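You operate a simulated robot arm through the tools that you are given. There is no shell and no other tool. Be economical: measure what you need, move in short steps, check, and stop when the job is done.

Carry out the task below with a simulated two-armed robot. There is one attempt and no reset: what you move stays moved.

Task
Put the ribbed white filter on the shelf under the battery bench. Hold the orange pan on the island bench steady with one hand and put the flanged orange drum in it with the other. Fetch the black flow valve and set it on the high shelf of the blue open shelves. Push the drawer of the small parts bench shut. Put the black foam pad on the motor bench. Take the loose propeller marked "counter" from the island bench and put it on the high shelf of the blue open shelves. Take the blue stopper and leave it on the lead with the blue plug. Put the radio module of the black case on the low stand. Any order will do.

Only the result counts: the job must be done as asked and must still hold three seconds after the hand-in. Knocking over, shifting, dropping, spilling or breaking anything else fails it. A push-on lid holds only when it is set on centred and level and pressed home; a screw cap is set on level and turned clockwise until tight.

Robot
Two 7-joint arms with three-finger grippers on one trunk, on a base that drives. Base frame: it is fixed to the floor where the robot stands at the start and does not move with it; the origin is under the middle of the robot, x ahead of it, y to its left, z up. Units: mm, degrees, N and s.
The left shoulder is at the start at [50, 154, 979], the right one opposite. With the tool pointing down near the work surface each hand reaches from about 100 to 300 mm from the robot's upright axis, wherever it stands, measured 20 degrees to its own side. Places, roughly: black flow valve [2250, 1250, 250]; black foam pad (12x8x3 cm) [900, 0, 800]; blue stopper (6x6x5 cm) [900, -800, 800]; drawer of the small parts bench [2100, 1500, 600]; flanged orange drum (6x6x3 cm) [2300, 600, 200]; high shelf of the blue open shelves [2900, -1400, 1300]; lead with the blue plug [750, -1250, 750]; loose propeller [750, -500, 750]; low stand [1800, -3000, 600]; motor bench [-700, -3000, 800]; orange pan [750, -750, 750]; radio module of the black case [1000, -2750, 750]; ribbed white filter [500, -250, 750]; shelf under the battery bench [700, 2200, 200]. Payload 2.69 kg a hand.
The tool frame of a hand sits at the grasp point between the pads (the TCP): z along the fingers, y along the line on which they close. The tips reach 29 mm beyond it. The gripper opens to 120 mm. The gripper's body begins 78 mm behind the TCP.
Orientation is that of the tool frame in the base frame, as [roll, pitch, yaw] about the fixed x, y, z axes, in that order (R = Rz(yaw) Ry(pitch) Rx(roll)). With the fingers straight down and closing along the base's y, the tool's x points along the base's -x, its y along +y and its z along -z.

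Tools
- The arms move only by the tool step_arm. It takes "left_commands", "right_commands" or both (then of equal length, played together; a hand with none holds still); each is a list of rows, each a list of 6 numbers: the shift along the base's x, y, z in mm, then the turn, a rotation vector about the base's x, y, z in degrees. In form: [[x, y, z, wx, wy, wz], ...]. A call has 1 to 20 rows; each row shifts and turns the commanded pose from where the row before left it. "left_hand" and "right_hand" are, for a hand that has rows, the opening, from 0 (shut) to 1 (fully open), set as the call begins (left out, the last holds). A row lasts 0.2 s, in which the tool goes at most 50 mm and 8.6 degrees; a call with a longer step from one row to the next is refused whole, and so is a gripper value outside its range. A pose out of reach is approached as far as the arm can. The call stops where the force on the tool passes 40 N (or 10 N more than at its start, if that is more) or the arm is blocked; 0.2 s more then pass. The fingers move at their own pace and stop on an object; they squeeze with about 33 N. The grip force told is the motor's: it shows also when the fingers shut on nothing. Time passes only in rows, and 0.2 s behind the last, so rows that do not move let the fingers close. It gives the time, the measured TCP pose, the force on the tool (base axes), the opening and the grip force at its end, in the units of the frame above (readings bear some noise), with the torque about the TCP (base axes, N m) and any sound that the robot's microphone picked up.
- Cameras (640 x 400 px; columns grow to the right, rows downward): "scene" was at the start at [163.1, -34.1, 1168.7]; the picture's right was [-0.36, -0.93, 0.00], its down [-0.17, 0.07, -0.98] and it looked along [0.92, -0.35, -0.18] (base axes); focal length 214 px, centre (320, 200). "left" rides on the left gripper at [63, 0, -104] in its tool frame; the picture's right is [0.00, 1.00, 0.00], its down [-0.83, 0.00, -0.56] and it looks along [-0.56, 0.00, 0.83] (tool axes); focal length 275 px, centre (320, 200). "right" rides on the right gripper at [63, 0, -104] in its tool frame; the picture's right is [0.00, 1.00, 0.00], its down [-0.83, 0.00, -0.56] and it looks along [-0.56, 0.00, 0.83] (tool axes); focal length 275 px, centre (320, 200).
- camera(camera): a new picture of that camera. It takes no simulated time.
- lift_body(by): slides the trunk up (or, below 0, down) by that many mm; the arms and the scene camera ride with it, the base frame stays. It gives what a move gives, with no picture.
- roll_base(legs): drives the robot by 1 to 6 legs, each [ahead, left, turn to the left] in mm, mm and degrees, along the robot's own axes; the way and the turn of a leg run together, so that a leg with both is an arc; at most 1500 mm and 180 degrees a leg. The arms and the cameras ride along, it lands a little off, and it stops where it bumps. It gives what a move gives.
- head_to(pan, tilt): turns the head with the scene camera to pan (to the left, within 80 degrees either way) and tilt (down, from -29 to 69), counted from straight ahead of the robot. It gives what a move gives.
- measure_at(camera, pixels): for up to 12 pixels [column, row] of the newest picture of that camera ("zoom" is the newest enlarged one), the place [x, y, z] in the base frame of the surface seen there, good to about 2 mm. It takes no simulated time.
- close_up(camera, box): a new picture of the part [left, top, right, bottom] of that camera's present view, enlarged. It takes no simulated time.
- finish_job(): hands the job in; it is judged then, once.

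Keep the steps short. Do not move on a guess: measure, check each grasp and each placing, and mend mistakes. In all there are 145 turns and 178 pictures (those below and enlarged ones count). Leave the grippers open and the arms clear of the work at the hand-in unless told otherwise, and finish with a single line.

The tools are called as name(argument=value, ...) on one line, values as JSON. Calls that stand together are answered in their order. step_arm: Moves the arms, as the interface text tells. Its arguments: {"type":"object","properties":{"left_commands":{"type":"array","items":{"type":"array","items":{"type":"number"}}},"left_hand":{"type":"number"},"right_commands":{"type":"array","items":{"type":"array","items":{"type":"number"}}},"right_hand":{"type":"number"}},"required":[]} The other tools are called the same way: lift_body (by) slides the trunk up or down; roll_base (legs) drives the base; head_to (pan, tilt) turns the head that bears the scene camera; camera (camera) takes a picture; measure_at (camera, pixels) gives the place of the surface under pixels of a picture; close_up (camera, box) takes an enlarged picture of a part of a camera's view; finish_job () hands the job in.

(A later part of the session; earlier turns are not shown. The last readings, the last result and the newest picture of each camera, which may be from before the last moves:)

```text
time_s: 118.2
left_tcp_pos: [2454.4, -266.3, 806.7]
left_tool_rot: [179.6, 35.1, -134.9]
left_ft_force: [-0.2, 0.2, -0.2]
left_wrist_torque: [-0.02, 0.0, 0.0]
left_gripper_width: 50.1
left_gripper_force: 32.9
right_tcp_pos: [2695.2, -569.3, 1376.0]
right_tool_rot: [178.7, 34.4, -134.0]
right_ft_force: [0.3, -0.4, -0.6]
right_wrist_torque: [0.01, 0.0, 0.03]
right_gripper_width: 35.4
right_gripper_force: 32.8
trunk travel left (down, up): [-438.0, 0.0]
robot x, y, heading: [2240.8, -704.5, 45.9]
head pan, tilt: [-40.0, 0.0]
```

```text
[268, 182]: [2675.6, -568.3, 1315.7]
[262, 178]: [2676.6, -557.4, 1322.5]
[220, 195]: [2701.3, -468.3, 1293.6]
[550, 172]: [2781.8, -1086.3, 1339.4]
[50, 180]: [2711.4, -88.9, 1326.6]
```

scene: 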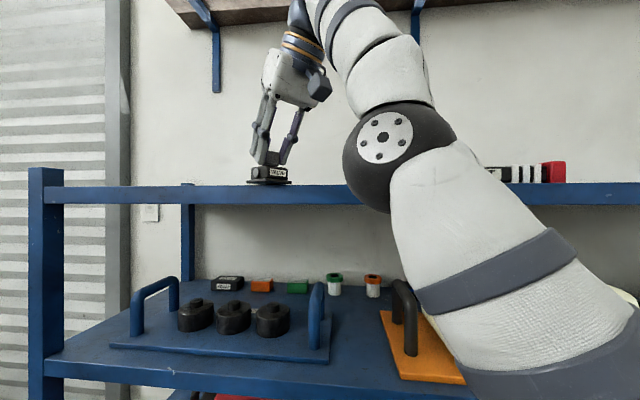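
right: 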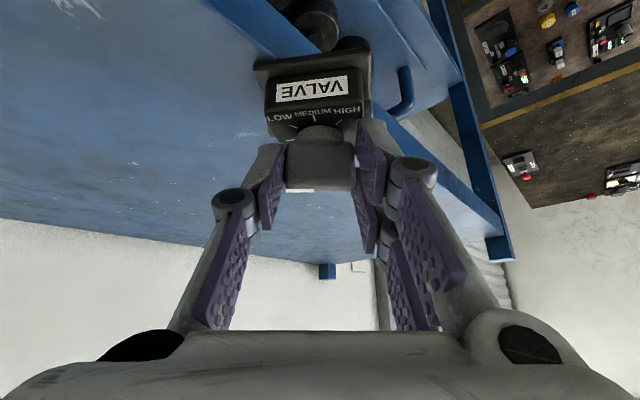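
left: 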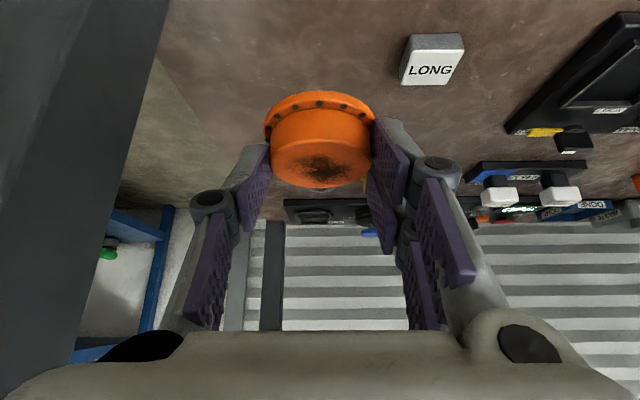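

Shelf top is at z≈1310, so the valve base (≈1316) has only ~5 mm clearance. I raise a bit while retracting, then shift the base toward the shelf (world +x ≈ 120).

step_arm(right_commands=[[-14, -14, 8, 0, 0, 0], [-14, -14, 8, 0, 0, 0]])

roll_base(legs=[[86, -84, 0]])

camera(camera="right")

camera(camera="scene")

```text
time_s: 118.8
left_tcp_pos: [2452.7, -267.0, 806.9]
left_tool_rot: [179.5, 35.2, -135.0]
left_ft_force: [0.3, -0.9, -0.4]
left_wrist_torque: [0.0, -0.02, -0.06]
left_gripper_width: 50.1
left_gripper_force: 32.9
right_tcp_pos: [2669.7, -588.5, 1394.8]
right_tool_rot: [-179.8, 34.4, -132.6]
right_ft_force: [0.4, 0.7, -1.4]
right_wrist_torque: [-0.02, 0.0, -0.01]
right_gripper_width: 35.3
right_gripper_force: 33.0
right hand out of reach, approached as far as the arm can: row 1, 2
trunk travel left (down, up): [-438.0, 0.0]
robot x, y, heading: [2234.6, -700.4, 45.8]
head pan, tilt: [-40.0, 0.0]
```

```text
time_s: 120.1
left_tcp_pos: [2575.5, -263.9, 807.1]
left_tool_rot: [179.6, 35.1, -134.9]
left_ft_force: [0.3, -0.1, -0.4]
left_wrist_torque: [0.0, 0.0, -0.01]
left_gripper_width: 50.1
left_gripper_force: 33.5
right_tcp_pos: [2791.3, -585.8, 1392.9]
right_tool_rot: [-179.8, 34.4, -132.6]
right_ft_force: [0.8, 0.6, -1.8]
right_wrist_torque: [0.02, 0.04, 0.05]
right_gripper_width: 35.3
right_gripper_force: 32.8
trunk travel left (down, up): [-438.0, 0.0]
robot x, y, heading: [2358.2, -696.4, 46.2]
head pan, tilt: [-40.0, 0.0]
```

```text
124 pictures are left
```

right: 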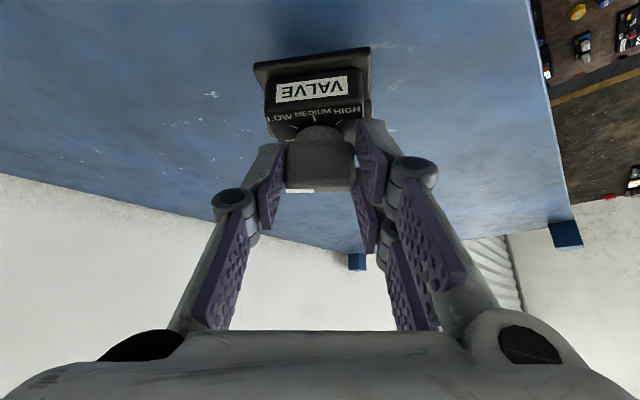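

```text
123 pictures are left
```

scene: 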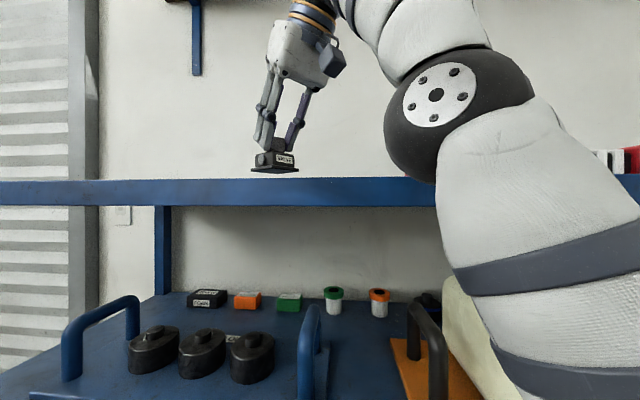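

Valve is over the shelf. I lower slowly to contact.

step_arm(right_commands=[[0, 0, -10, 0, 0, 0], [0, 0, -6, 0, 0, 0], [0, 0, -3, 0, 0, 0], [0, 0, -2, 0, 0, 0]])

step_arm(right_commands=[[0, 0, -2, 0, 0, 0], [0, 0, -1, 0, 0, 0]])

close_up(camera="scene", box=[200, 100, 360, 200])

```text
time_s: 121.1
left_tcp_pos: [2574.3, -264.7, 807.0]
left_tool_rot: [179.6, 35.1, -134.8]
left_ft_force: [1.0, -0.2, -0.7]
left_wrist_torque: [-0.01, 0.03, 0.01]
left_gripper_width: 50.0
left_gripper_force: 33.1
right_tcp_pos: [2797.2, -587.3, 1376.9]
right_tool_rot: [178.4, 32.1, -134.5]
right_ft_force: [-0.1, 0.4, -1.6]
right_wrist_torque: [0.01, -0.01, 0.02]
right_gripper_width: 35.0
right_gripper_force: 33.2
right hand out of reach, approached as far as the arm can: row 1, 2
trunk travel left (down, up): [-438.0, 0.0]
robot x, y, heading: [2359.4, -701.7, 46.2]
head pan, tilt: [-40.0, 0.0]
```

```text
time_s: 121.7
left_tcp_pos: [2575.0, -264.2, 806.9]
left_tool_rot: [179.7, 35.2, -134.9]
left_ft_force: [-0.8, -0.3, -0.6]
left_wrist_torque: [0.03, -0.03, 0.0]
left_gripper_width: 50.2
left_gripper_force: 33.8
right_tcp_pos: [2795.6, -588.3, 1375.0]
right_tool_rot: [178.3, 32.4, -134.4]
right_ft_force: [1.6, 1.4, 14.8]
right_wrist_torque: [0.34, -0.93, -0.02]
right_gripper_width: 35.4
right_gripper_force: 32.6
trunk travel left (down, up): [-438.0, 0.0]
robot x, y, heading: [2359.8, -697.7, 46.3]
head pan, tilt: [-40.0, 0.0]
```

```text
4.00 times, centred on (280, 150) of scene
```

zoom: 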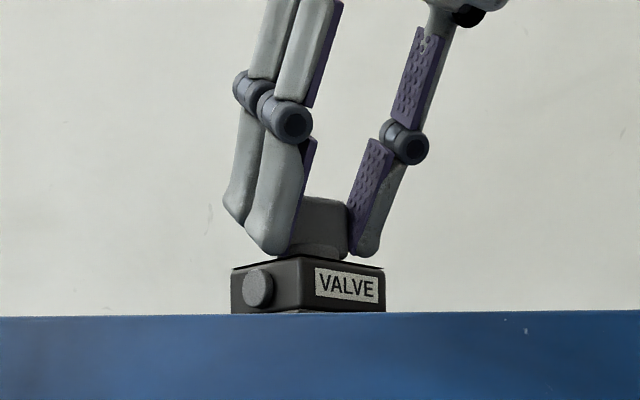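

Contact made, slightly tilted (2.4°). I correct the pitch, press lightly, and release.

step_arm(right_commands=[[0, 0, -1, 1.7, -1.7, 0], [0, 0, -1, 0, 0, 0]])

step_arm(right_commands=[[0, 0, 0, 0, 0, 0], [0, 0, 0, 0, 0, 0]], right_hand=0.55)

close_up(camera="scene", box=[200, 100, 360, 200])

```text
time_s: 122.3
left_tcp_pos: [2574.0, -266.9, 808.7]
left_tool_rot: [179.8, 35.2, -135.1]
left_ft_force: [0.7, -0.6, -0.6]
left_wrist_torque: [0.03, 0.02, 0.0]
left_gripper_width: 50.2
left_gripper_force: 32.7
right_tcp_pos: [2793.9, -590.1, 1372.9]
right_tool_rot: [178.4, 34.7, -134.4]
right_ft_force: [-5.3, -5.5, 20.2]
right_wrist_torque: [-0.6, 0.52, -0.05]
right_gripper_width: 35.5
right_gripper_force: 33.1
trunk travel left (down, up): [-438.0, 0.0]
robot x, y, heading: [2356.4, -696.2, 45.9]
head pan, tilt: [-40.0, 0.0]
```

```text
time_s: 122.9
left_tcp_pos: [2574.2, -264.1, 805.0]
left_tool_rot: [179.6, 35.1, -135.0]
left_ft_force: [0.0, -0.1, -1.4]
left_wrist_torque: [-0.04, 0.02, 0.04]
left_gripper_width: 50.2
left_gripper_force: 32.8
right_tcp_pos: [2797.1, -588.4, 1370.3]
right_tool_rot: [178.5, 34.3, -134.4]
right_ft_force: [-0.3, 0.1, 0.6]
right_wrist_torque: [0.02, 0.01, 0.01]
right_gripper_width: 66.6
right_gripper_force: 0.4
trunk travel left (down, up): [-438.0, 0.0]
robot x, y, heading: [2358.4, -701.1, 45.9]
head pan, tilt: [-40.0, 0.0]
```

```text
4.00 times, centred on (280, 150) of scene
```

zoom: 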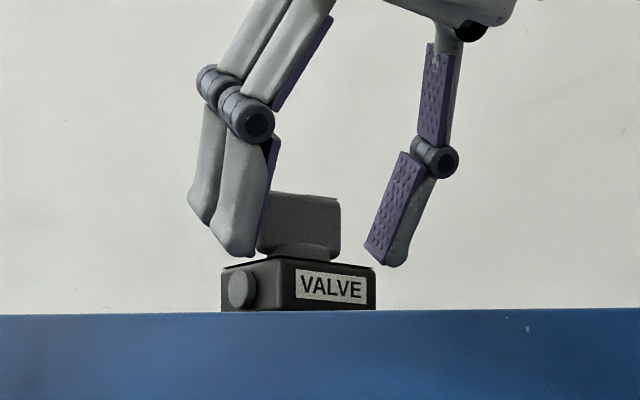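

Valve stands on the shelf. I back out along the tool axis.

step_arm(right_commands=[[0, 0, 0, 0, 0, 0], [-12, -12, 18, 0, 0, 0], [-16, -16, 18, 0, 0, 0], [-18, -18, 10, 0, 0, 0], [-20, -20, 10, 0, 0, 0]], right_hand=0.75)

camera(camera="scene")

```text
time_s: 124.1
left_tcp_pos: [2573.8, -264.2, 806.8]
left_tool_rot: [179.5, 35.1, -135.0]
left_ft_force: [0.4, 1.7, -1.1]
left_wrist_torque: [-0.02, 0.0, 0.02]
left_gripper_width: 50.0
left_gripper_force: 32.7
right_tcp_pos: [2770.1, -615.6, 1404.3]
right_tool_rot: [178.4, 34.6, -134.3]
right_ft_force: [-0.6, -0.1, -0.2]
right_wrist_torque: [0.01, 0.0, -0.01]
right_gripper_width: 89.9
right_gripper_force: 0.2
right hand out of reach, approached as far as the arm can: row 4, 5
trunk travel left (down, up): [-438.0, 0.0]
robot x, y, heading: [2357.4, -699.9, 46.1]
head pan, tilt: [-40.0, 0.0]
```

```text
120 pictures are left
```

scene: 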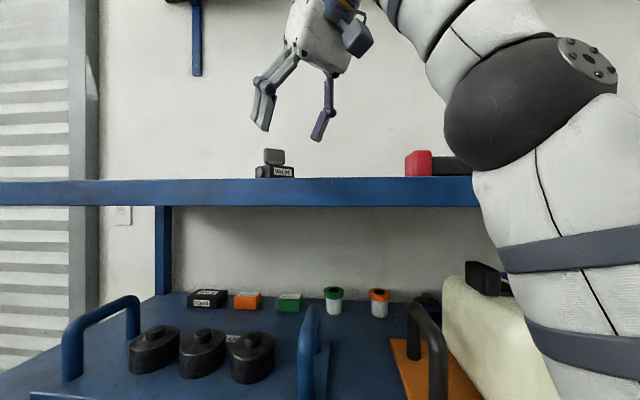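

Valve is placed. I back away from the shelves and turn to face the island bench from its far side.

roll_base(legs=[[-420, 430, 0], [0, 0, 134]])

head_to(pan=0, tilt=25)

camera(camera="scene")

```text
time_s: 133.5
left_tcp_pos: [1294.0, -840.6, 806.7]
left_tool_rot: [179.7, 35.1, -1.4]
left_ft_force: [0.6, 0.3, -0.1]
left_wrist_torque: [0.01, 0.02, 0.02]
left_gripper_width: 50.3
left_gripper_force: 33.2
right_tcp_pos: [1412.7, -456.3, 1404.4]
right_tool_rot: [178.4, 34.5, -0.9]
right_ft_force: [0.0, 0.0, -0.1]
right_wrist_torque: [0.04, -0.03, 0.01]
right_gripper_width: 90.1
right_gripper_force: 0.1
trunk travel left (down, up): [-438.0, 0.0]
robot x, y, heading: [1753.0, -695.8, 179.4]
head pan, tilt: [-40.0, 0.0]
```

```text
time_s: 134.6
left_tcp_pos: [1295.1, -841.1, 807.5]
left_tool_rot: [179.7, 35.1, -1.3]
left_ft_force: [-0.5, 0.5, -0.2]
left_wrist_torque: [0.01, -0.03, 0.0]
left_gripper_width: 50.1
left_gripper_force: 32.3
right_tcp_pos: [1412.1, -457.6, 1404.5]
right_tool_rot: [178.4, 34.5, -0.7]
right_ft_force: [0.3, -0.5, 1.0]
right_wrist_torque: [-0.01, 0.0, 0.03]
right_gripper_width: 90.1
right_gripper_force: 0.1
trunk travel left (down, up): [-438.0, 0.0]
robot x, y, heading: [1758.5, -695.0, 179.5]
head pan, tilt: [0.0, 25.0]
```

```text
119 pictures are left
```

scene: 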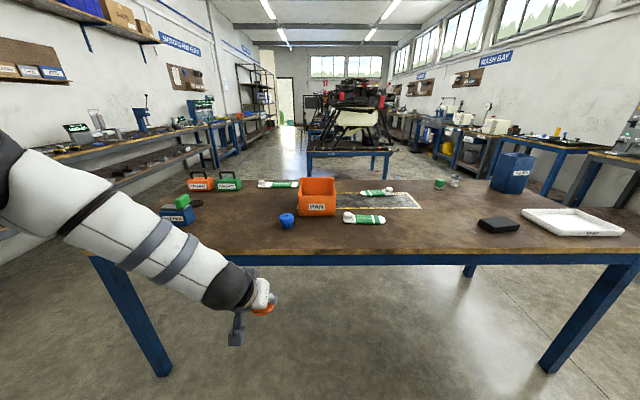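

close_up(camera="scene", box=[150, 150, 450, 260])

measure_at(camera="scene", pixels=[[100, 255], [600, 262], [287, 222], [287, 212], [317, 180], [300, 182], [335, 195], [318, 212], [375, 190], [348, 217], [180, 215], [200, 185]])

```text
2.13 times, centred on (300, 205) of scene
```

zoom: 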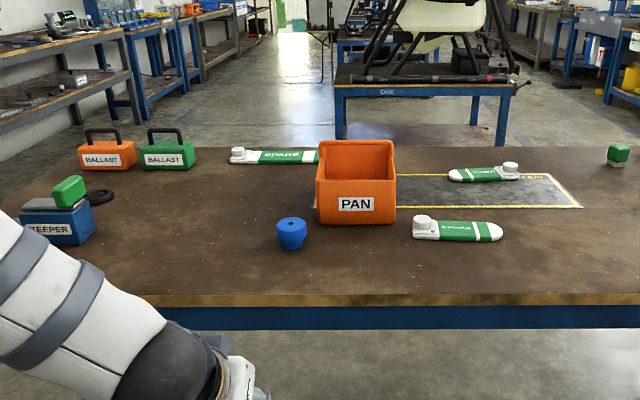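

```text
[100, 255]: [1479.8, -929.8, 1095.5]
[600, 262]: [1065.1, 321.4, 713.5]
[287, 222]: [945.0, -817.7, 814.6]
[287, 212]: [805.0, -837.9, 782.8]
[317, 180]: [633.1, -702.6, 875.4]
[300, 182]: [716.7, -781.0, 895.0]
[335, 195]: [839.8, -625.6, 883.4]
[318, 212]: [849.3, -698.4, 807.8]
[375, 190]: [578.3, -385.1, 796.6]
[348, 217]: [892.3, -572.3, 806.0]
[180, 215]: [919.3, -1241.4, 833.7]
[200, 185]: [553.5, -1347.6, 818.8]
```

I see the stopper (945,-818), pan (x 630–850, y −625…−785) and a "KEEPER" box on the left. I raise the left hand above the bench, lower the right, and drive closer for a top view of the pan.

step_arm(left_commands=[[0, 0, 40, 0, 0, 0], [0, 0, 40, 0, 0, 0], [0, 0, 40, 0, 0, 0], [0, 0, 40, 0, 0, 0], [0, 0, 40, 0, 0, 0]], right_commands=[[0, 0, -45, 0, 5, 0], [0, 0, -45, 0, 5, 0], [-10, 0, -45, 0, 5, 0], [-20, 0, -45, 0, 5, 0], [-20, 0, -45, 0, 5, 0]])

roll_base(legs=[[330, 0, 0.5]])

camera(camera="right")

camera(camera="scene")

```text
time_s: 135.8
left_tcp_pos: [1295.4, -839.0, 1007.4]
left_tool_rot: [179.6, 35.2, -1.3]
left_ft_force: [-1.0, 0.4, -0.5]
left_wrist_torque: [-0.03, -0.07, 0.03]
left_gripper_width: 49.9
left_gripper_force: 32.8
right_tcp_pos: [1361.7, -458.5, 1179.2]
right_tool_rot: [177.6, 59.5, -1.3]
right_ft_force: [0.3, 0.9, 0.0]
right_wrist_torque: [0.0, 0.02, -0.02]
right_gripper_width: 89.8
right_gripper_force: 0.0
trunk travel left (down, up): [-438.0, 0.0]
robot x, y, heading: [1759.0, -697.0, 179.5]
head pan, tilt: [0.0, 25.0]
```

```text
time_s: 138.0
left_tcp_pos: [961.4, -845.1, 1007.6]
left_tool_rot: [179.7, 35.1, -0.8]
left_ft_force: [0.2, 0.2, -0.6]
left_wrist_torque: [-0.01, -0.03, -0.01]
left_gripper_width: 50.0
left_gripper_force: 33.1
right_tcp_pos: [1024.5, -462.2, 1179.8]
right_tool_rot: [177.8, 59.5, -0.6]
right_ft_force: [-1.3, 0.8, 0.3]
right_wrist_torque: [0.01, -0.01, 0.01]
right_gripper_width: 90.1
right_gripper_force: 0.2
trunk travel left (down, up): [-438.0, 0.0]
robot x, y, heading: [1423.2, -694.6, -179.9]
head pan, tilt: [0.0, 25.0]
```

```text
117 pictures are left
```

right: 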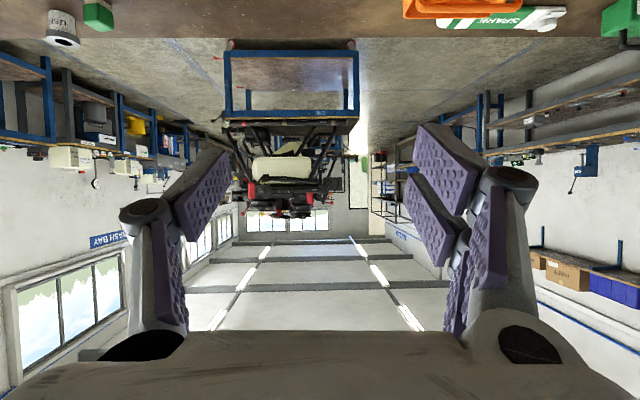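

```text
116 pictures are left
```

scene: 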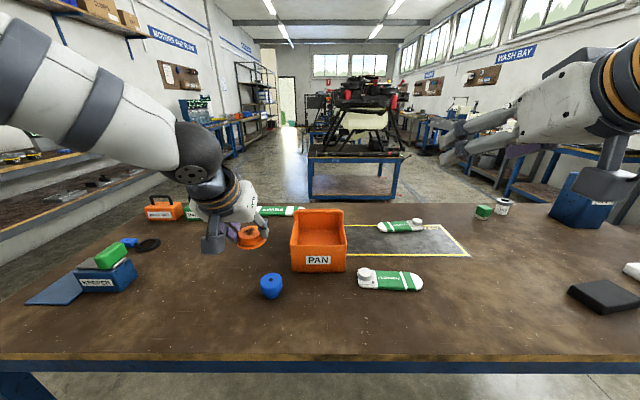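

close_up(camera="scene", box=[260, 190, 400, 290])

measure_at(camera="zoom", pixels=[[145, 230], [385, 230], [265, 235], [140, 95], [370, 95], [265, 95], [260, 215], [260, 150], [40, 400], [150, 160], [375, 160], [260, 350]])

close_up(camera="scene", box=[20, 190, 240, 310])

measure_at(camera="zoom", pixels=[[370, 160], [395, 165], [345, 160], [320, 150], [300, 155], [370, 145], [370, 175], [335, 155], [250, 195], [230, 270], [300, 290], [100, 280]])

```text
4.00 times, centred on (330, 240) of scene
```

zoom: 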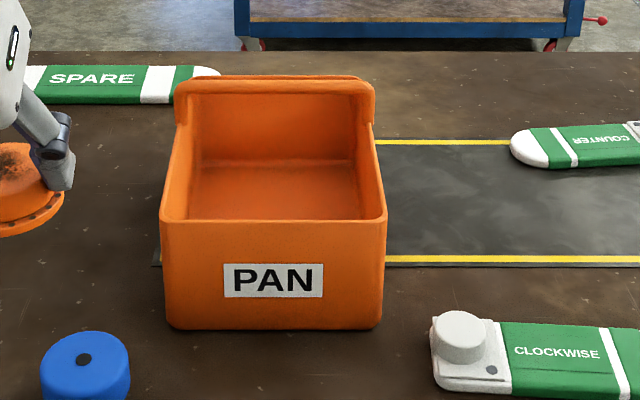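

```text
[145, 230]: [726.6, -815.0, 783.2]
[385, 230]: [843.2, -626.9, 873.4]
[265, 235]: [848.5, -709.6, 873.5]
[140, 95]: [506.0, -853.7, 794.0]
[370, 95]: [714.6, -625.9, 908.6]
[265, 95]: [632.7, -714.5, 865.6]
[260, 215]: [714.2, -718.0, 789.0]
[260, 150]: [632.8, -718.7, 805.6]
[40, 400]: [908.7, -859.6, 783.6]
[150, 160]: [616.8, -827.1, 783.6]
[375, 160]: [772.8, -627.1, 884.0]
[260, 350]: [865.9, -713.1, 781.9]
```

```text
2.91 times, centred on (130, 250) of scene
```

zoom: 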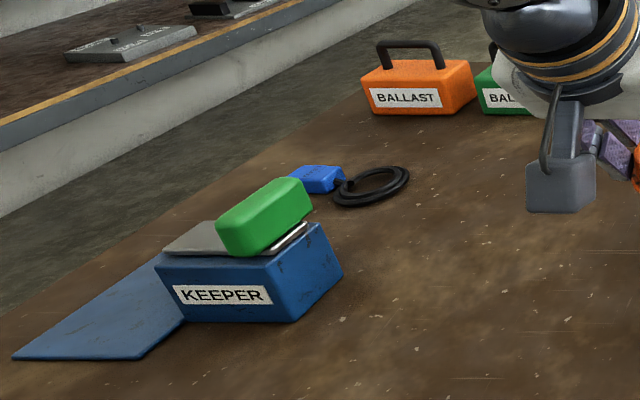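

```text
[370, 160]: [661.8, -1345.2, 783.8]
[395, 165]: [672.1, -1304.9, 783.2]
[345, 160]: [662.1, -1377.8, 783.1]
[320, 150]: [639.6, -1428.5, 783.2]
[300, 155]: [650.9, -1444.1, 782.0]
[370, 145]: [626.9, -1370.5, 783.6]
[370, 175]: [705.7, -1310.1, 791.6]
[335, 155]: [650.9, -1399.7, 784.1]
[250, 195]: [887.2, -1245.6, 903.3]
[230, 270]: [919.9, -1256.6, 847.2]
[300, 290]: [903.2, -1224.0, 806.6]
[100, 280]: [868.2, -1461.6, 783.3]
```

The pan's free opening is between its far wall (x 848) and the handle bar (x≈715, z≈909). Plan: right hand vertical, turned 90°, grips the handle bar; left hand lowers the drum at ≈(790,−722). First I level the right tool and turn it.

step_arm(right_commands=[[0, 0, 0, 0, -7.4, 0], [0, 0, 0, 0, -7.4, 0], [0, 0, 0, 0, -7.4, 0], [0, 0, 0, 0, -7.4, 0], [0, 0, 0, 0, -7.4, 0], [0, 0, 0, 0, -7.4, 0], [0, 0, 0, 0, -7.4, 0], [0, 0, 0, 0, -7.4, 0], [0, 0, 0, 0, 0, 8.2], [0, 0, 0, 0, 0, 8.2], [0, 0, 0, 0, 0, 8.2], [0, 0, 0, 0, 0, 8.2], [0, 0, 0, 0, 0, 8.2], [0, 0, 0, 0, 0, 8.2], [0, 0, 0, 0, 0, 8.2], [0, 0, 0, 0, 0, 8.2], [0, 0, 0, 0, 0, 8.2], [0, 0, 0, 0, 0, 8.2], [0, 0, 0, 0, 0, 8.2]])

camera(camera="scene")

```text
time_s: 142.0
left_tcp_pos: [960.8, -845.2, 1007.1]
left_tool_rot: [179.7, 35.1, -0.7]
left_ft_force: [-0.2, 0.7, 0.8]
left_wrist_torque: [-0.06, -0.03, 0.02]
left_gripper_width: 50.2
left_gripper_force: 32.8
right_tcp_pos: [1023.6, -461.9, 1179.7]
right_tool_rot: [178.5, 0.4, 90.0]
right_ft_force: [0.8, 0.1, 0.1]
right_wrist_torque: [0.01, 0.0, -0.01]
right_gripper_width: 89.9
right_gripper_force: 0.0
trunk travel left (down, up): [-438.0, 0.0]
robot x, y, heading: [1423.7, -697.2, -179.9]
head pan, tilt: [0.0, 25.0]
```

```text
113 pictures are left
```

scene: 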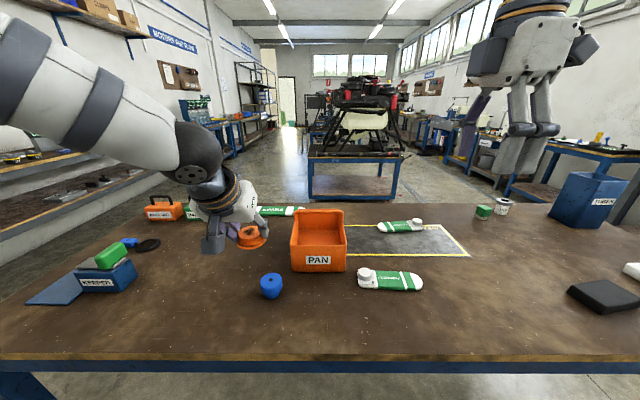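

Turn succeeded. I drive 120 mm closer, then move the right hand over the pan.

roll_base(legs=[[120, 0, 0]])

step_arm(right_commands=[[-30, -30, -10, 0, 0, 0], [-30, -30, -10, 0, 0, 0], [-30, -30, -10, 0, 0, 0], [-30, -30, -10, 0, 0, 0], [-30, -20, -10, 0, 0, 0]])

camera(camera="right")

camera(camera="scene")

```text
time_s: 143.2
left_tcp_pos: [844.8, -846.8, 1007.9]
left_tool_rot: [179.6, 35.1, -0.5]
left_ft_force: [0.9, -0.3, -0.4]
left_wrist_torque: [0.01, -0.03, 0.03]
left_gripper_width: 50.2
left_gripper_force: 32.6
right_tcp_pos: [905.6, -462.7, 1180.6]
right_tool_rot: [178.3, 0.3, 89.9]
right_ft_force: [-0.9, -0.4, 0.0]
right_wrist_torque: [-0.01, -0.02, 0.0]
right_gripper_width: 89.9
right_gripper_force: 0.0
trunk travel left (down, up): [-438.0, 0.0]
robot x, y, heading: [1308.0, -698.3, -180.0]
head pan, tilt: [0.0, 25.0]
```

```text
time_s: 144.4
left_tcp_pos: [844.5, -844.9, 1007.4]
left_tool_rot: [179.6, 35.1, -0.6]
left_ft_force: [0.4, -0.1, -0.5]
left_wrist_torque: [-0.01, -0.03, 0.0]
left_gripper_width: 50.2
left_gripper_force: 33.1
right_tcp_pos: [828.6, -572.7, 1120.3]
right_tool_rot: [178.4, 0.3, 89.9]
right_ft_force: [-0.9, 0.6, -0.6]
right_wrist_torque: [0.0, 0.01, 0.01]
right_gripper_width: 89.9
right_gripper_force: 0.1
right hand out of reach, approached as far as the arm can: row 3, 4, 5
trunk travel left (down, up): [-438.0, 0.0]
robot x, y, heading: [1305.2, -697.0, -180.1]
head pan, tilt: [0.0, 25.0]
```

```text
112 pictures are left
```

right: 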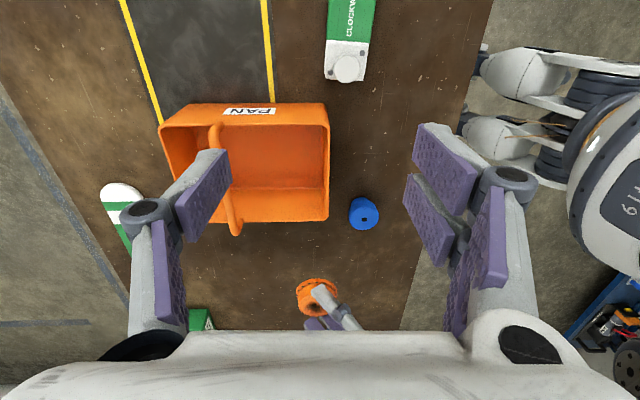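

```text
111 pictures are left
```

scene: 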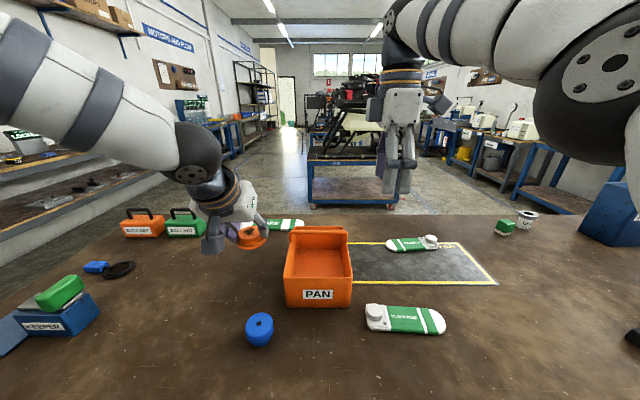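

I measure the pan's rim and handle from this top view.

measure_at(camera="right", pixels=[[215, 140], [236, 225], [232, 200], [328, 160], [165, 130], [290, 218], [280, 165], [300, 108], [180, 165], [363, 213], [318, 295], [228, 190]])

close_up(camera="right", box=[140, 80, 400, 260])

```text
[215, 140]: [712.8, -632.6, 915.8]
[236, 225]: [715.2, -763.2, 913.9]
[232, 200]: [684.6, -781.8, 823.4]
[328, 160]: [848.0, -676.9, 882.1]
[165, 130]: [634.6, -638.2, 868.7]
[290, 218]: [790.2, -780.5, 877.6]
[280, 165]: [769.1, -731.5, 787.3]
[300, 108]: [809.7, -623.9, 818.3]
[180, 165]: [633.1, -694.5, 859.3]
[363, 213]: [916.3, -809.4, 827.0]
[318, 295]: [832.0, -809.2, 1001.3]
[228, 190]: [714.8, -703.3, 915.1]
```

```text
2.22 times, centred on (270, 170) of right
```

zoom: 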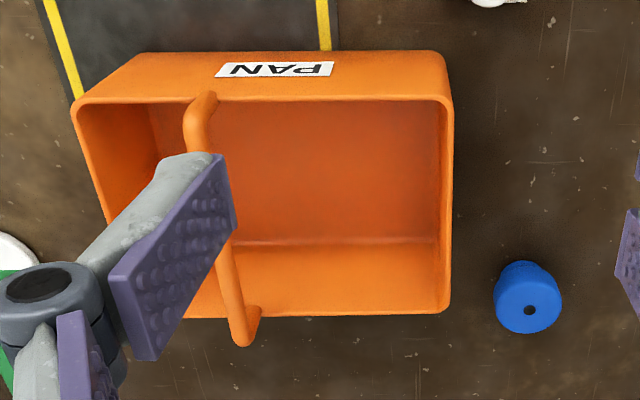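

Handle bar is at x≈714, z top 915. I move the right hand lower and toward above the bar's +y end.

step_arm(right_commands=[[-25, -12, -20, 0, 0, 0], [-25, -12, -20, 0, 0, 0], [-25, -12, -20, 0, 0, 0], [-25, -12, -20, 0, 0, 0], [-15, -12, -20, 0, 0, 0], [0, -12, -10, 0, 0, 0]])

camera(camera="right")

```text
time_s: 145.8
left_tcp_pos: [843.7, -846.8, 1007.8]
left_tool_rot: [179.6, 35.1, -0.5]
left_ft_force: [-0.5, -0.4, -0.6]
left_wrist_torque: [-0.01, 0.0, -0.01]
left_gripper_width: 49.9
left_gripper_force: 32.8
right_tcp_pos: [788.4, -616.7, 1016.7]
right_tool_rot: [178.4, 0.4, 89.9]
right_ft_force: [-0.4, -0.8, 0.4]
right_wrist_torque: [0.01, 0.01, 0.0]
right_gripper_width: 89.9
right_gripper_force: 0.0
right hand out of reach, approached as far as the arm can: row 1, 2, 3, 4, 5
trunk travel left (down, up): [-438.0, 0.0]
robot x, y, heading: [1306.8, -699.0, -179.7]
head pan, tilt: [0.0, 25.0]
```

```text
109 pictures are left
```

right: 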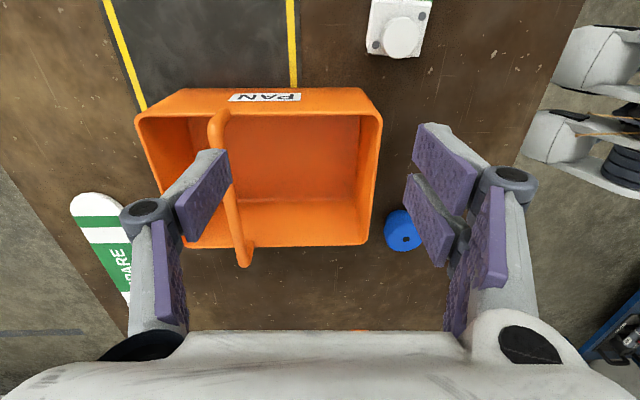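

I drive 74 mm ahead so the right hand is directly over the handle.

roll_base(legs=[[74, 0, 0]])

step_arm(right_commands=[[0, -10, -20, 0, 0, 0], [0, -10, -20, 0, 0, 0], [0, -10, -20, 0, 0, 0]])

camera(camera="right")

```text
time_s: 146.8
left_tcp_pos: [769.7, -846.3, 1007.9]
left_tool_rot: [179.7, 35.1, -0.6]
left_ft_force: [-0.5, -0.7, -1.0]
left_wrist_torque: [0.02, -0.04, 0.0]
left_gripper_width: 50.4
left_gripper_force: 33.4
right_tcp_pos: [714.7, -616.9, 1016.9]
right_tool_rot: [178.4, 0.3, 90.0]
right_ft_force: [-0.6, 1.0, -0.4]
right_wrist_torque: [-0.01, -0.01, -0.03]
right_gripper_width: 89.7
right_gripper_force: 0.1
trunk travel left (down, up): [-438.0, 0.0]
robot x, y, heading: [1228.6, -692.1, -179.6]
head pan, tilt: [0.0, 25.0]
```

```text
time_s: 147.6
left_tcp_pos: [770.7, -846.3, 1006.8]
left_tool_rot: [179.5, 35.2, -0.7]
left_ft_force: [0.1, -0.2, 0.7]
left_wrist_torque: [0.05, 0.0, 0.0]
left_gripper_width: 50.0
left_gripper_force: 33.3
right_tcp_pos: [714.7, -647.5, 957.2]
right_tool_rot: [178.2, 0.3, 89.9]
right_ft_force: [-0.4, -0.9, 0.8]
right_wrist_torque: [-0.01, 0.0, 0.0]
right_gripper_width: 89.9
right_gripper_force: 0.1
trunk travel left (down, up): [-438.0, 0.0]
robot x, y, heading: [1233.1, -698.6, -179.7]
head pan, tilt: [0.0, 25.0]
```

```text
108 pictures are left
```

right: 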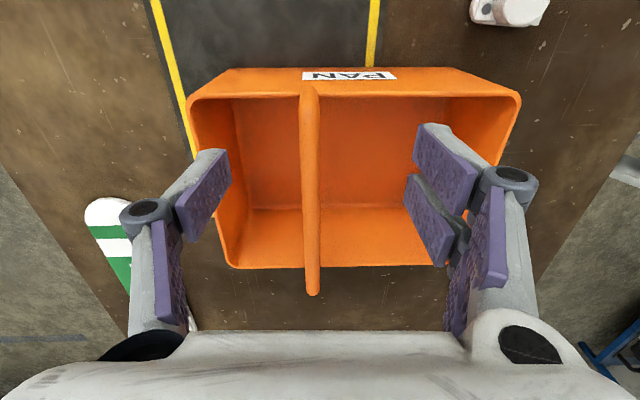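

measure_at(camera="right", pixels=[[309, 130], [309, 190], [302, 190], [317, 190], [375, 75], [514, 150]])

step_arm(right_commands=[[0, 0, 0, 0, 0, 0], [0, 0, 0, 0, 0, 0]], right_hand=0.4)

```text
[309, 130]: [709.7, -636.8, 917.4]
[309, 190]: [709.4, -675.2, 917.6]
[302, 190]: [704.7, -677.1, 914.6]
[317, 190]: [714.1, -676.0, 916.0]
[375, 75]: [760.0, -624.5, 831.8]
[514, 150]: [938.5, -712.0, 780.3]
```

```text
time_s: 148.2
left_tcp_pos: [771.3, -846.4, 1007.8]
left_tool_rot: [179.6, 35.1, -0.5]
left_ft_force: [-0.1, 0.6, -0.7]
left_wrist_torque: [0.04, -0.05, -0.01]
left_gripper_width: 50.2
left_gripper_force: 32.6
right_tcp_pos: [714.3, -647.0, 957.3]
right_tool_rot: [178.4, 0.3, 89.9]
right_ft_force: [0.5, 0.8, -0.5]
right_wrist_torque: [-0.04, -0.02, 0.01]
right_gripper_width: 47.8
right_gripper_force: 0.0
trunk travel left (down, up): [-438.0, 0.0]
robot x, y, heading: [1231.9, -696.9, -179.6]
head pan, tilt: [0.0, 25.0]
```

Bar centre x≈709.5. I centre, lower to z≈905 and close on the bar gently.

step_arm(right_commands=[[-5, -4, -18, 0, 0, 0], [0, -3, -18, 0, 0, 0], [0, 0, -16, 0, 0, 0]])

step_arm(right_commands=[[0, 0, 0, 0, 0, 0], [0, 0, 0, 0, 0, 0]], right_hand=0)

camera(camera="scene")

camera(camera="left")

```text
time_s: 149.0
left_tcp_pos: [771.0, -845.5, 1006.9]
left_tool_rot: [179.5, 35.1, -0.6]
left_ft_force: [-0.3, -0.6, -0.5]
left_wrist_torque: [-0.02, 0.0, -0.02]
left_gripper_width: 50.2
left_gripper_force: 32.6
right_tcp_pos: [711.4, -655.2, 907.2]
right_tool_rot: [178.4, 0.4, 89.9]
right_ft_force: [-0.3, 0.7, 1.0]
right_wrist_torque: [0.02, -0.01, 0.02]
right_gripper_width: 48.2
right_gripper_force: 0.1
trunk travel left (down, up): [-438.0, 0.0]
robot x, y, heading: [1230.0, -694.8, -179.7]
head pan, tilt: [0.0, 25.0]
```

```text
time_s: 149.6
left_tcp_pos: [771.4, -845.6, 1007.1]
left_tool_rot: [179.7, 35.1, -0.6]
left_ft_force: [0.0, -0.5, 0.2]
left_wrist_torque: [-0.01, -0.04, -0.02]
left_gripper_width: 50.1
left_gripper_force: 33.2
right_tcp_pos: [710.9, -652.9, 907.1]
right_tool_rot: [178.3, 0.3, 89.9]
right_ft_force: [0.3, 0.1, 0.0]
right_wrist_torque: [0.03, 0.01, 0.14]
right_gripper_width: 10.1
right_gripper_force: 33.1
trunk travel left (down, up): [-438.0, 0.0]
robot x, y, heading: [1231.5, -699.6, -179.8]
head pan, tilt: [0.0, 25.0]
```

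```text
107 pictures are left
```

scene: 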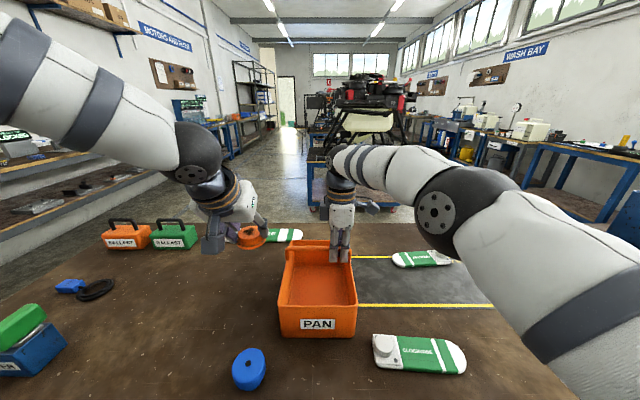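

```text
106 pictures are left
```

left: 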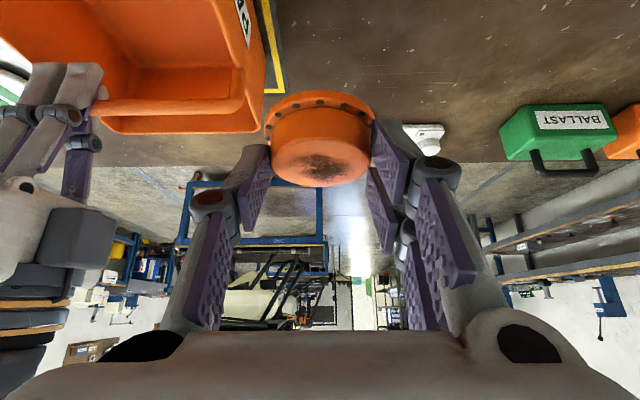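

Handle is held (10 mm grip). Now I bring the left hand with the drum over the pan opening: TCP to (783,−716).

step_arm(left_commands=[[6, 30, 0, 0, 0, 0], [6, 33, 0, 0, 0, 0], [0, 33, 0, 0, 0, 0], [0, 33, 0, 0, 0, 0]])

camera(camera="scene")

```text
time_s: 150.6
left_tcp_pos: [782.7, -717.3, 1009.6]
left_tool_rot: [179.7, 35.1, -0.7]
left_ft_force: [-0.1, -0.3, -0.8]
left_wrist_torque: [-0.01, -0.01, -0.02]
left_gripper_width: 49.9
left_gripper_force: 33.3
right_tcp_pos: [709.2, -654.3, 906.9]
right_tool_rot: [178.5, 0.3, 89.9]
right_ft_force: [0.0, -0.5, -1.6]
right_wrist_torque: [-0.04, -0.02, 0.04]
right_gripper_width: 10.2
right_gripper_force: 33.1
trunk travel left (down, up): [-438.0, 0.0]
robot x, y, heading: [1228.1, -696.4, -180.0]
head pan, tilt: [0.0, 25.0]
```

```text
105 pictures are left
```

scene: 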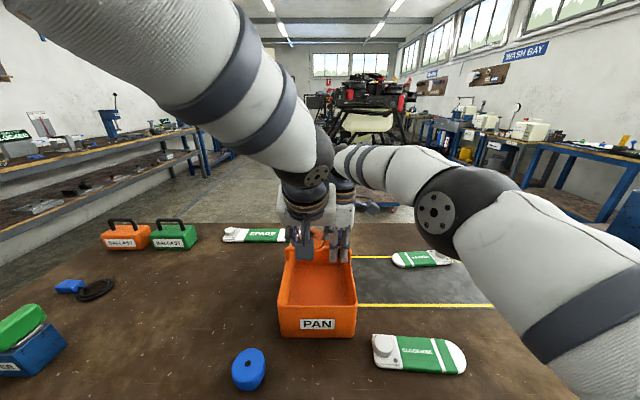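

No contact forces. I lower the left hand in steps into the pan.

step_arm(left_commands=[[0, 0, -35, 0, 0, 0], [0, 0, -35, 0, 0, 0], [0, 0, -35, 0, 0, 0], [0, 0, -30, 0, 0, 0]])

camera(camera="left")

close_up(camera="scene", box=[220, 160, 440, 350])

```text
time_s: 151.6
left_tcp_pos: [783.0, -716.3, 869.6]
left_tool_rot: [179.5, 35.1, -0.8]
left_ft_force: [0.6, 0.0, -0.2]
left_wrist_torque: [-0.03, 0.0, 0.02]
left_gripper_width: 50.3
left_gripper_force: 32.8
right_tcp_pos: [709.5, -652.8, 907.0]
right_tool_rot: [178.3, 0.3, 89.9]
right_ft_force: [-1.1, 0.3, -0.3]
right_wrist_torque: [0.07, 0.0, -0.02]
right_gripper_width: 10.2
right_gripper_force: 32.8
trunk travel left (down, up): [-438.0, 0.0]
robot x, y, heading: [1229.1, -695.7, -179.8]
head pan, tilt: [0.0, 25.0]
```

```text
104 pictures are left
```

left: 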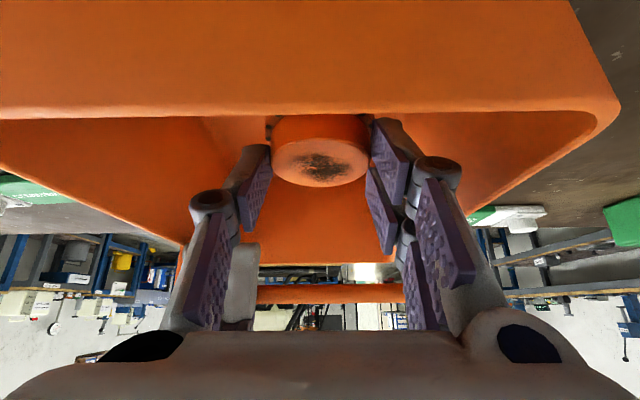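

```text
2.11 times, centred on (330, 255) of scene
```

zoom: 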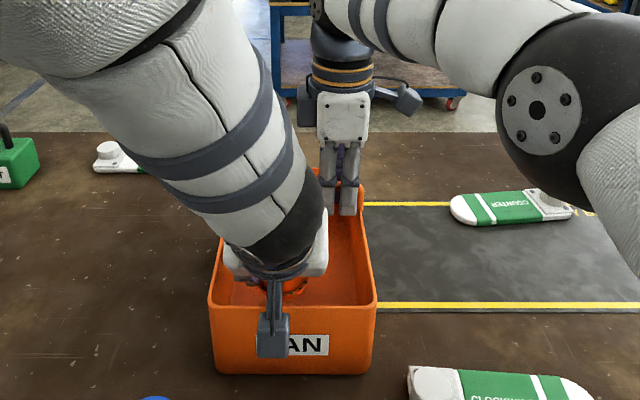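

Clear so far (camera box is outside the wall). I lower further in small steps.

step_arm(left_commands=[[0, 0, -10, 0, 0, 0], [0, 0, -10, 0, 0, 0], [0, 0, -8, 0, 0, 0], [0, 0, -6, 0, 0, 0]])

step_arm(left_commands=[[0, 0, -3, 0, 0, 0], [0, 0, -2, 0, 0, 0], [0, 0, -2, 0, 0, 0]])

close_up(camera="scene", box=[220, 160, 440, 350])

```text
time_s: 152.6
left_tcp_pos: [782.1, -717.3, 837.3]
left_tool_rot: [179.6, 35.1, -0.6]
left_ft_force: [-0.2, 0.1, -2.1]
left_wrist_torque: [0.03, -0.04, -0.01]
left_gripper_width: 50.0
left_gripper_force: 33.3
right_tcp_pos: [709.3, -653.3, 906.8]
right_tool_rot: [178.4, 0.4, 90.0]
right_ft_force: [-0.5, 0.1, 0.4]
right_wrist_torque: [0.01, 0.02, -0.02]
right_gripper_width: 10.0
right_gripper_force: 33.2
trunk travel left (down, up): [-438.0, 0.0]
robot x, y, heading: [1229.9, -698.9, -179.8]
head pan, tilt: [0.0, 25.0]
```

```text
time_s: 153.4
left_tcp_pos: [782.1, -717.0, 831.3]
left_tool_rot: [179.5, 35.1, -0.7]
left_ft_force: [0.6, -0.2, -0.7]
left_wrist_torque: [-0.01, -0.01, 0.01]
left_gripper_width: 50.1
left_gripper_force: 33.3
right_tcp_pos: [709.5, -653.4, 907.6]
right_tool_rot: [178.3, 0.3, 89.9]
right_ft_force: [0.9, 0.8, 0.8]
right_wrist_torque: [0.02, -0.02, 0.01]
right_gripper_width: 10.1
right_gripper_force: 32.5
trunk travel left (down, up): [-438.0, 0.0]
robot x, y, heading: [1232.2, -699.2, -179.5]
head pan, tilt: [0.0, 25.0]
```

```text
2.11 times, centred on (330, 255) of scene
```

zoom: 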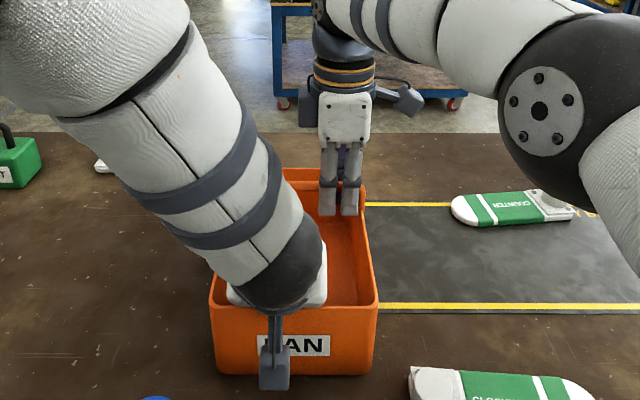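

step_arm(left_commands=[[0, 0, -2, 0, 0, 0], [0, 0, -2, 0, 0, 0], [0, 0, -2, 0, 0, 0]])

```text
time_s: 154.2
left_tcp_pos: [781.5, -717.6, 828.4]
left_tool_rot: [179.6, 35.6, -0.6]
left_ft_force: [5.2, 0.6, 21.2]
left_wrist_torque: [0.18, 0.53, -0.04]
left_gripper_width: 50.3
left_gripper_force: 33.0
right_tcp_pos: [712.4, -654.0, 907.8]
right_tool_rot: [178.4, 0.3, 89.9]
right_ft_force: [-0.9, -1.1, -6.5]
right_wrist_torque: [0.11, 0.02, -0.01]
right_gripper_width: 10.3
right_gripper_force: 32.8
trunk travel left (down, up): [-438.0, 0.0]
robot x, y, heading: [1231.7, -695.9, -179.9]
head pan, tilt: [0.0, 25.0]
```

Contact on the pan floor (21 N). I release the drum, opening to 78 mm, and raise the left hand.

step_arm(left_commands=[[0, 0, 1, 0, 0, 0], [0, 0, 0, 0, 0, 0], [0, 0, 0, 0, 0, 0]], left_hand=0.65)

step_arm(left_commands=[[7, 0, 10, 0, 0, 0], [14, 0, 20, 0, 0, 0], [0, 0, 40, 0, 0, 0], [0, 0, 45, 0, 0, 0], [0, 0, 45, 0, 0, 0]])

camera(camera="left")

```text
time_s: 155.0
left_tcp_pos: [782.2, -716.3, 826.2]
left_tool_rot: [179.6, 35.2, -0.7]
left_ft_force: [-8.8, 1.8, 3.8]
left_wrist_torque: [0.0, -0.72, 0.31]
left_gripper_width: 77.8
left_gripper_force: 0.0
right_tcp_pos: [710.4, -653.6, 908.0]
right_tool_rot: [178.3, 0.3, 90.0]
right_ft_force: [6.6, -1.0, 2.0]
right_wrist_torque: [0.19, -0.07, 0.09]
right_gripper_width: 9.9
right_gripper_force: 32.4
trunk travel left (down, up): [-438.0, 0.0]
robot x, y, heading: [1233.9, -699.4, -179.7]
head pan, tilt: [0.0, 25.0]
```

```text
time_s: 156.2
left_tcp_pos: [804.1, -717.1, 986.3]
left_tool_rot: [179.5, 35.2, -0.6]
left_ft_force: [-0.7, 0.9, -0.7]
left_wrist_torque: [0.02, -0.01, 0.02]
left_gripper_width: 78.1
left_gripper_force: 0.1
right_tcp_pos: [709.3, -653.4, 906.7]
right_tool_rot: [178.3, 0.3, 90.0]
right_ft_force: [1.4, 1.1, 0.4]
right_wrist_torque: [-0.21, -0.01, 0.13]
right_gripper_width: 10.3
right_gripper_force: 33.2
trunk travel left (down, up): [-438.0, 0.0]
robot x, y, heading: [1232.0, -698.4, -179.8]
head pan, tilt: [0.0, 25.0]
```

```text
101 pictures are left
```

left: 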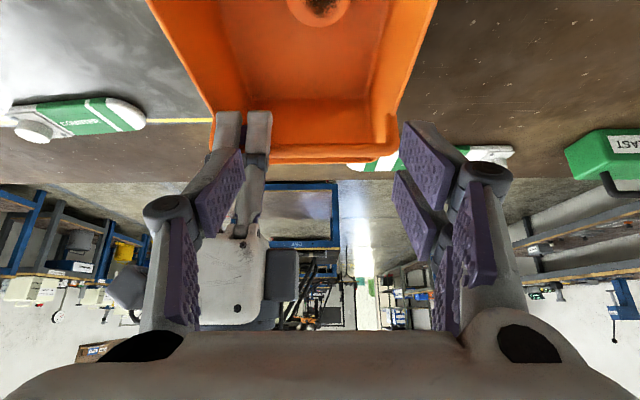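

Drum is in the pan. I move the left hand aside, release the handle, raise the right hand and check that the pan hasn't shifted.

step_arm(left_commands=[[10, -40, 10, 0, 0, 0], [10, -40, 10, 0, 0, 0], [0, -40, 0, 0, 0, 0]])

step_arm(right_commands=[[0, 0, 0, 0, 0, 0], [0, 0, 0, 0, 0, 0]], right_hand=0.35)

step_arm(right_commands=[[0, 0, 20, 0, 0, 0], [0, 0, 40, 0, 0, 0], [0, 0, 40, 0, 0, 0], [0, 0, 40, 0, 0, 0]])

camera(camera="right")

measure_at(camera="right", pixels=[[320, 200], [400, 150], [300, 100], [310, 150], [360, 180]])

```text
time_s: 157.0
left_tcp_pos: [824.4, -839.8, 1007.4]
left_tool_rot: [179.7, 35.1, -0.6]
left_ft_force: [0.9, -1.4, -0.1]
left_wrist_torque: [0.03, 0.01, 0.02]
left_gripper_width: 78.3
left_gripper_force: 0.0
right_tcp_pos: [710.0, -653.6, 907.0]
right_tool_rot: [178.3, 0.3, 90.0]
right_ft_force: [-0.8, -0.9, -3.0]
right_wrist_torque: [0.13, 0.08, -0.04]
right_gripper_width: 9.8
right_gripper_force: 33.0
trunk travel left (down, up): [-438.0, 0.0]
robot x, y, heading: [1232.0, -695.3, -179.8]
head pan, tilt: [0.0, 25.0]
```

```text
time_s: 157.6
left_tcp_pos: [825.0, -837.2, 1006.5]
left_tool_rot: [179.6, 35.1, -0.7]
left_ft_force: [0.3, -0.3, -0.2]
left_wrist_torque: [0.0, 0.0, -0.03]
left_gripper_width: 77.7
left_gripper_force: 0.0
right_tcp_pos: [709.4, -653.4, 907.7]
right_tool_rot: [178.4, 0.3, 89.9]
right_ft_force: [0.9, -0.1, 1.0]
right_wrist_torque: [-0.01, 0.0, -0.04]
right_gripper_width: 41.9
right_gripper_force: 0.0
trunk travel left (down, up): [-438.0, 0.0]
robot x, y, heading: [1228.3, -695.8, -179.6]
head pan, tilt: [0.0, 25.0]
```

```text
time_s: 158.6
left_tcp_pos: [824.8, -838.0, 1007.6]
left_tool_rot: [179.6, 35.0, -0.6]
left_ft_force: [-0.5, -0.2, -0.1]
left_wrist_torque: [-0.02, 0.01, 0.04]
left_gripper_width: 77.9
left_gripper_force: 0.1
right_tcp_pos: [731.5, -651.2, 1031.4]
right_tool_rot: [178.2, 0.2, 89.8]
right_ft_force: [0.3, 0.2, -1.4]
right_wrist_torque: [0.02, 0.03, 0.01]
right_gripper_width: 41.9
right_gripper_force: 0.1
right hand out of reach, approached as far as the arm can: row 2, 3, 4
trunk travel left (down, up): [-438.0, 0.0]
robot x, y, heading: [1230.6, -698.1, -179.8]
head pan, tilt: [0.0, 25.0]
```

```text
100 pictures are left
```

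right: 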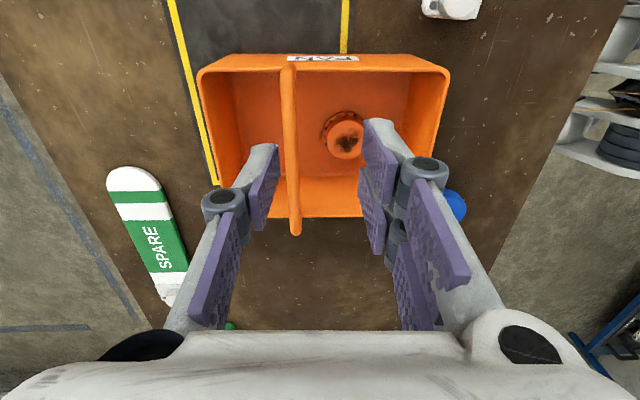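

```text
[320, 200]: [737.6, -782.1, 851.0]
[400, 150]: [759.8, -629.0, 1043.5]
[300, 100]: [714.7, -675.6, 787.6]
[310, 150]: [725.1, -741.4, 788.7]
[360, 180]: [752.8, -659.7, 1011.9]
```

The drum sits flat in the pan and the pan is in place. Next the blue stopper: I back up 190 mm and look with the left camera.

roll_base(legs=[[-190, 0, 0]])

camera(camera="left")

camera(camera="scene")

```text
time_s: 160.2
left_tcp_pos: [1011.5, -836.7, 1006.6]
left_tool_rot: [179.7, 35.1, -0.6]
left_ft_force: [-0.4, 0.6, -0.6]
left_wrist_torque: [-0.02, 0.0, -0.04]
left_gripper_width: 78.1
left_gripper_force: 0.1
right_tcp_pos: [917.6, -649.7, 1030.6]
right_tool_rot: [178.4, 0.3, 89.9]
right_ft_force: [0.0, -0.6, 0.6]
right_wrist_torque: [-0.02, 0.02, -0.01]
right_gripper_width: 42.0
right_gripper_force: 0.1
trunk travel left (down, up): [-438.0, 0.0]
robot x, y, heading: [1416.4, -695.8, -179.7]
head pan, tilt: [0.0, 25.0]
```

```text
99 pictures are left
```

left: 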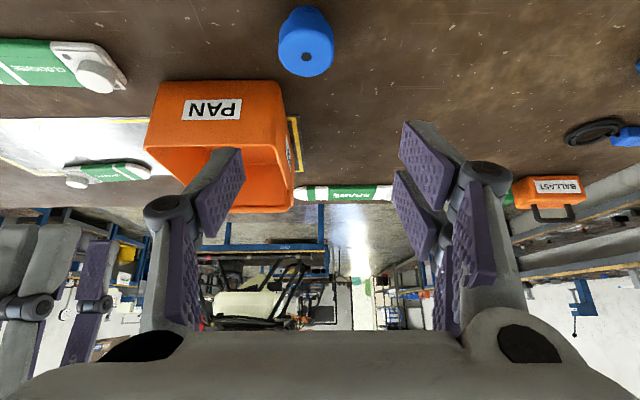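

```text
98 pictures are left
```

scene: 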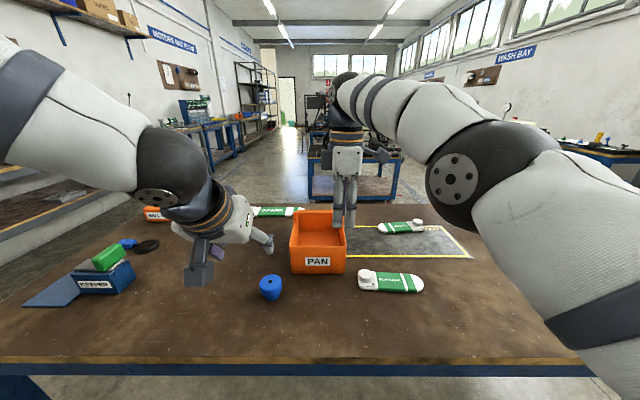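

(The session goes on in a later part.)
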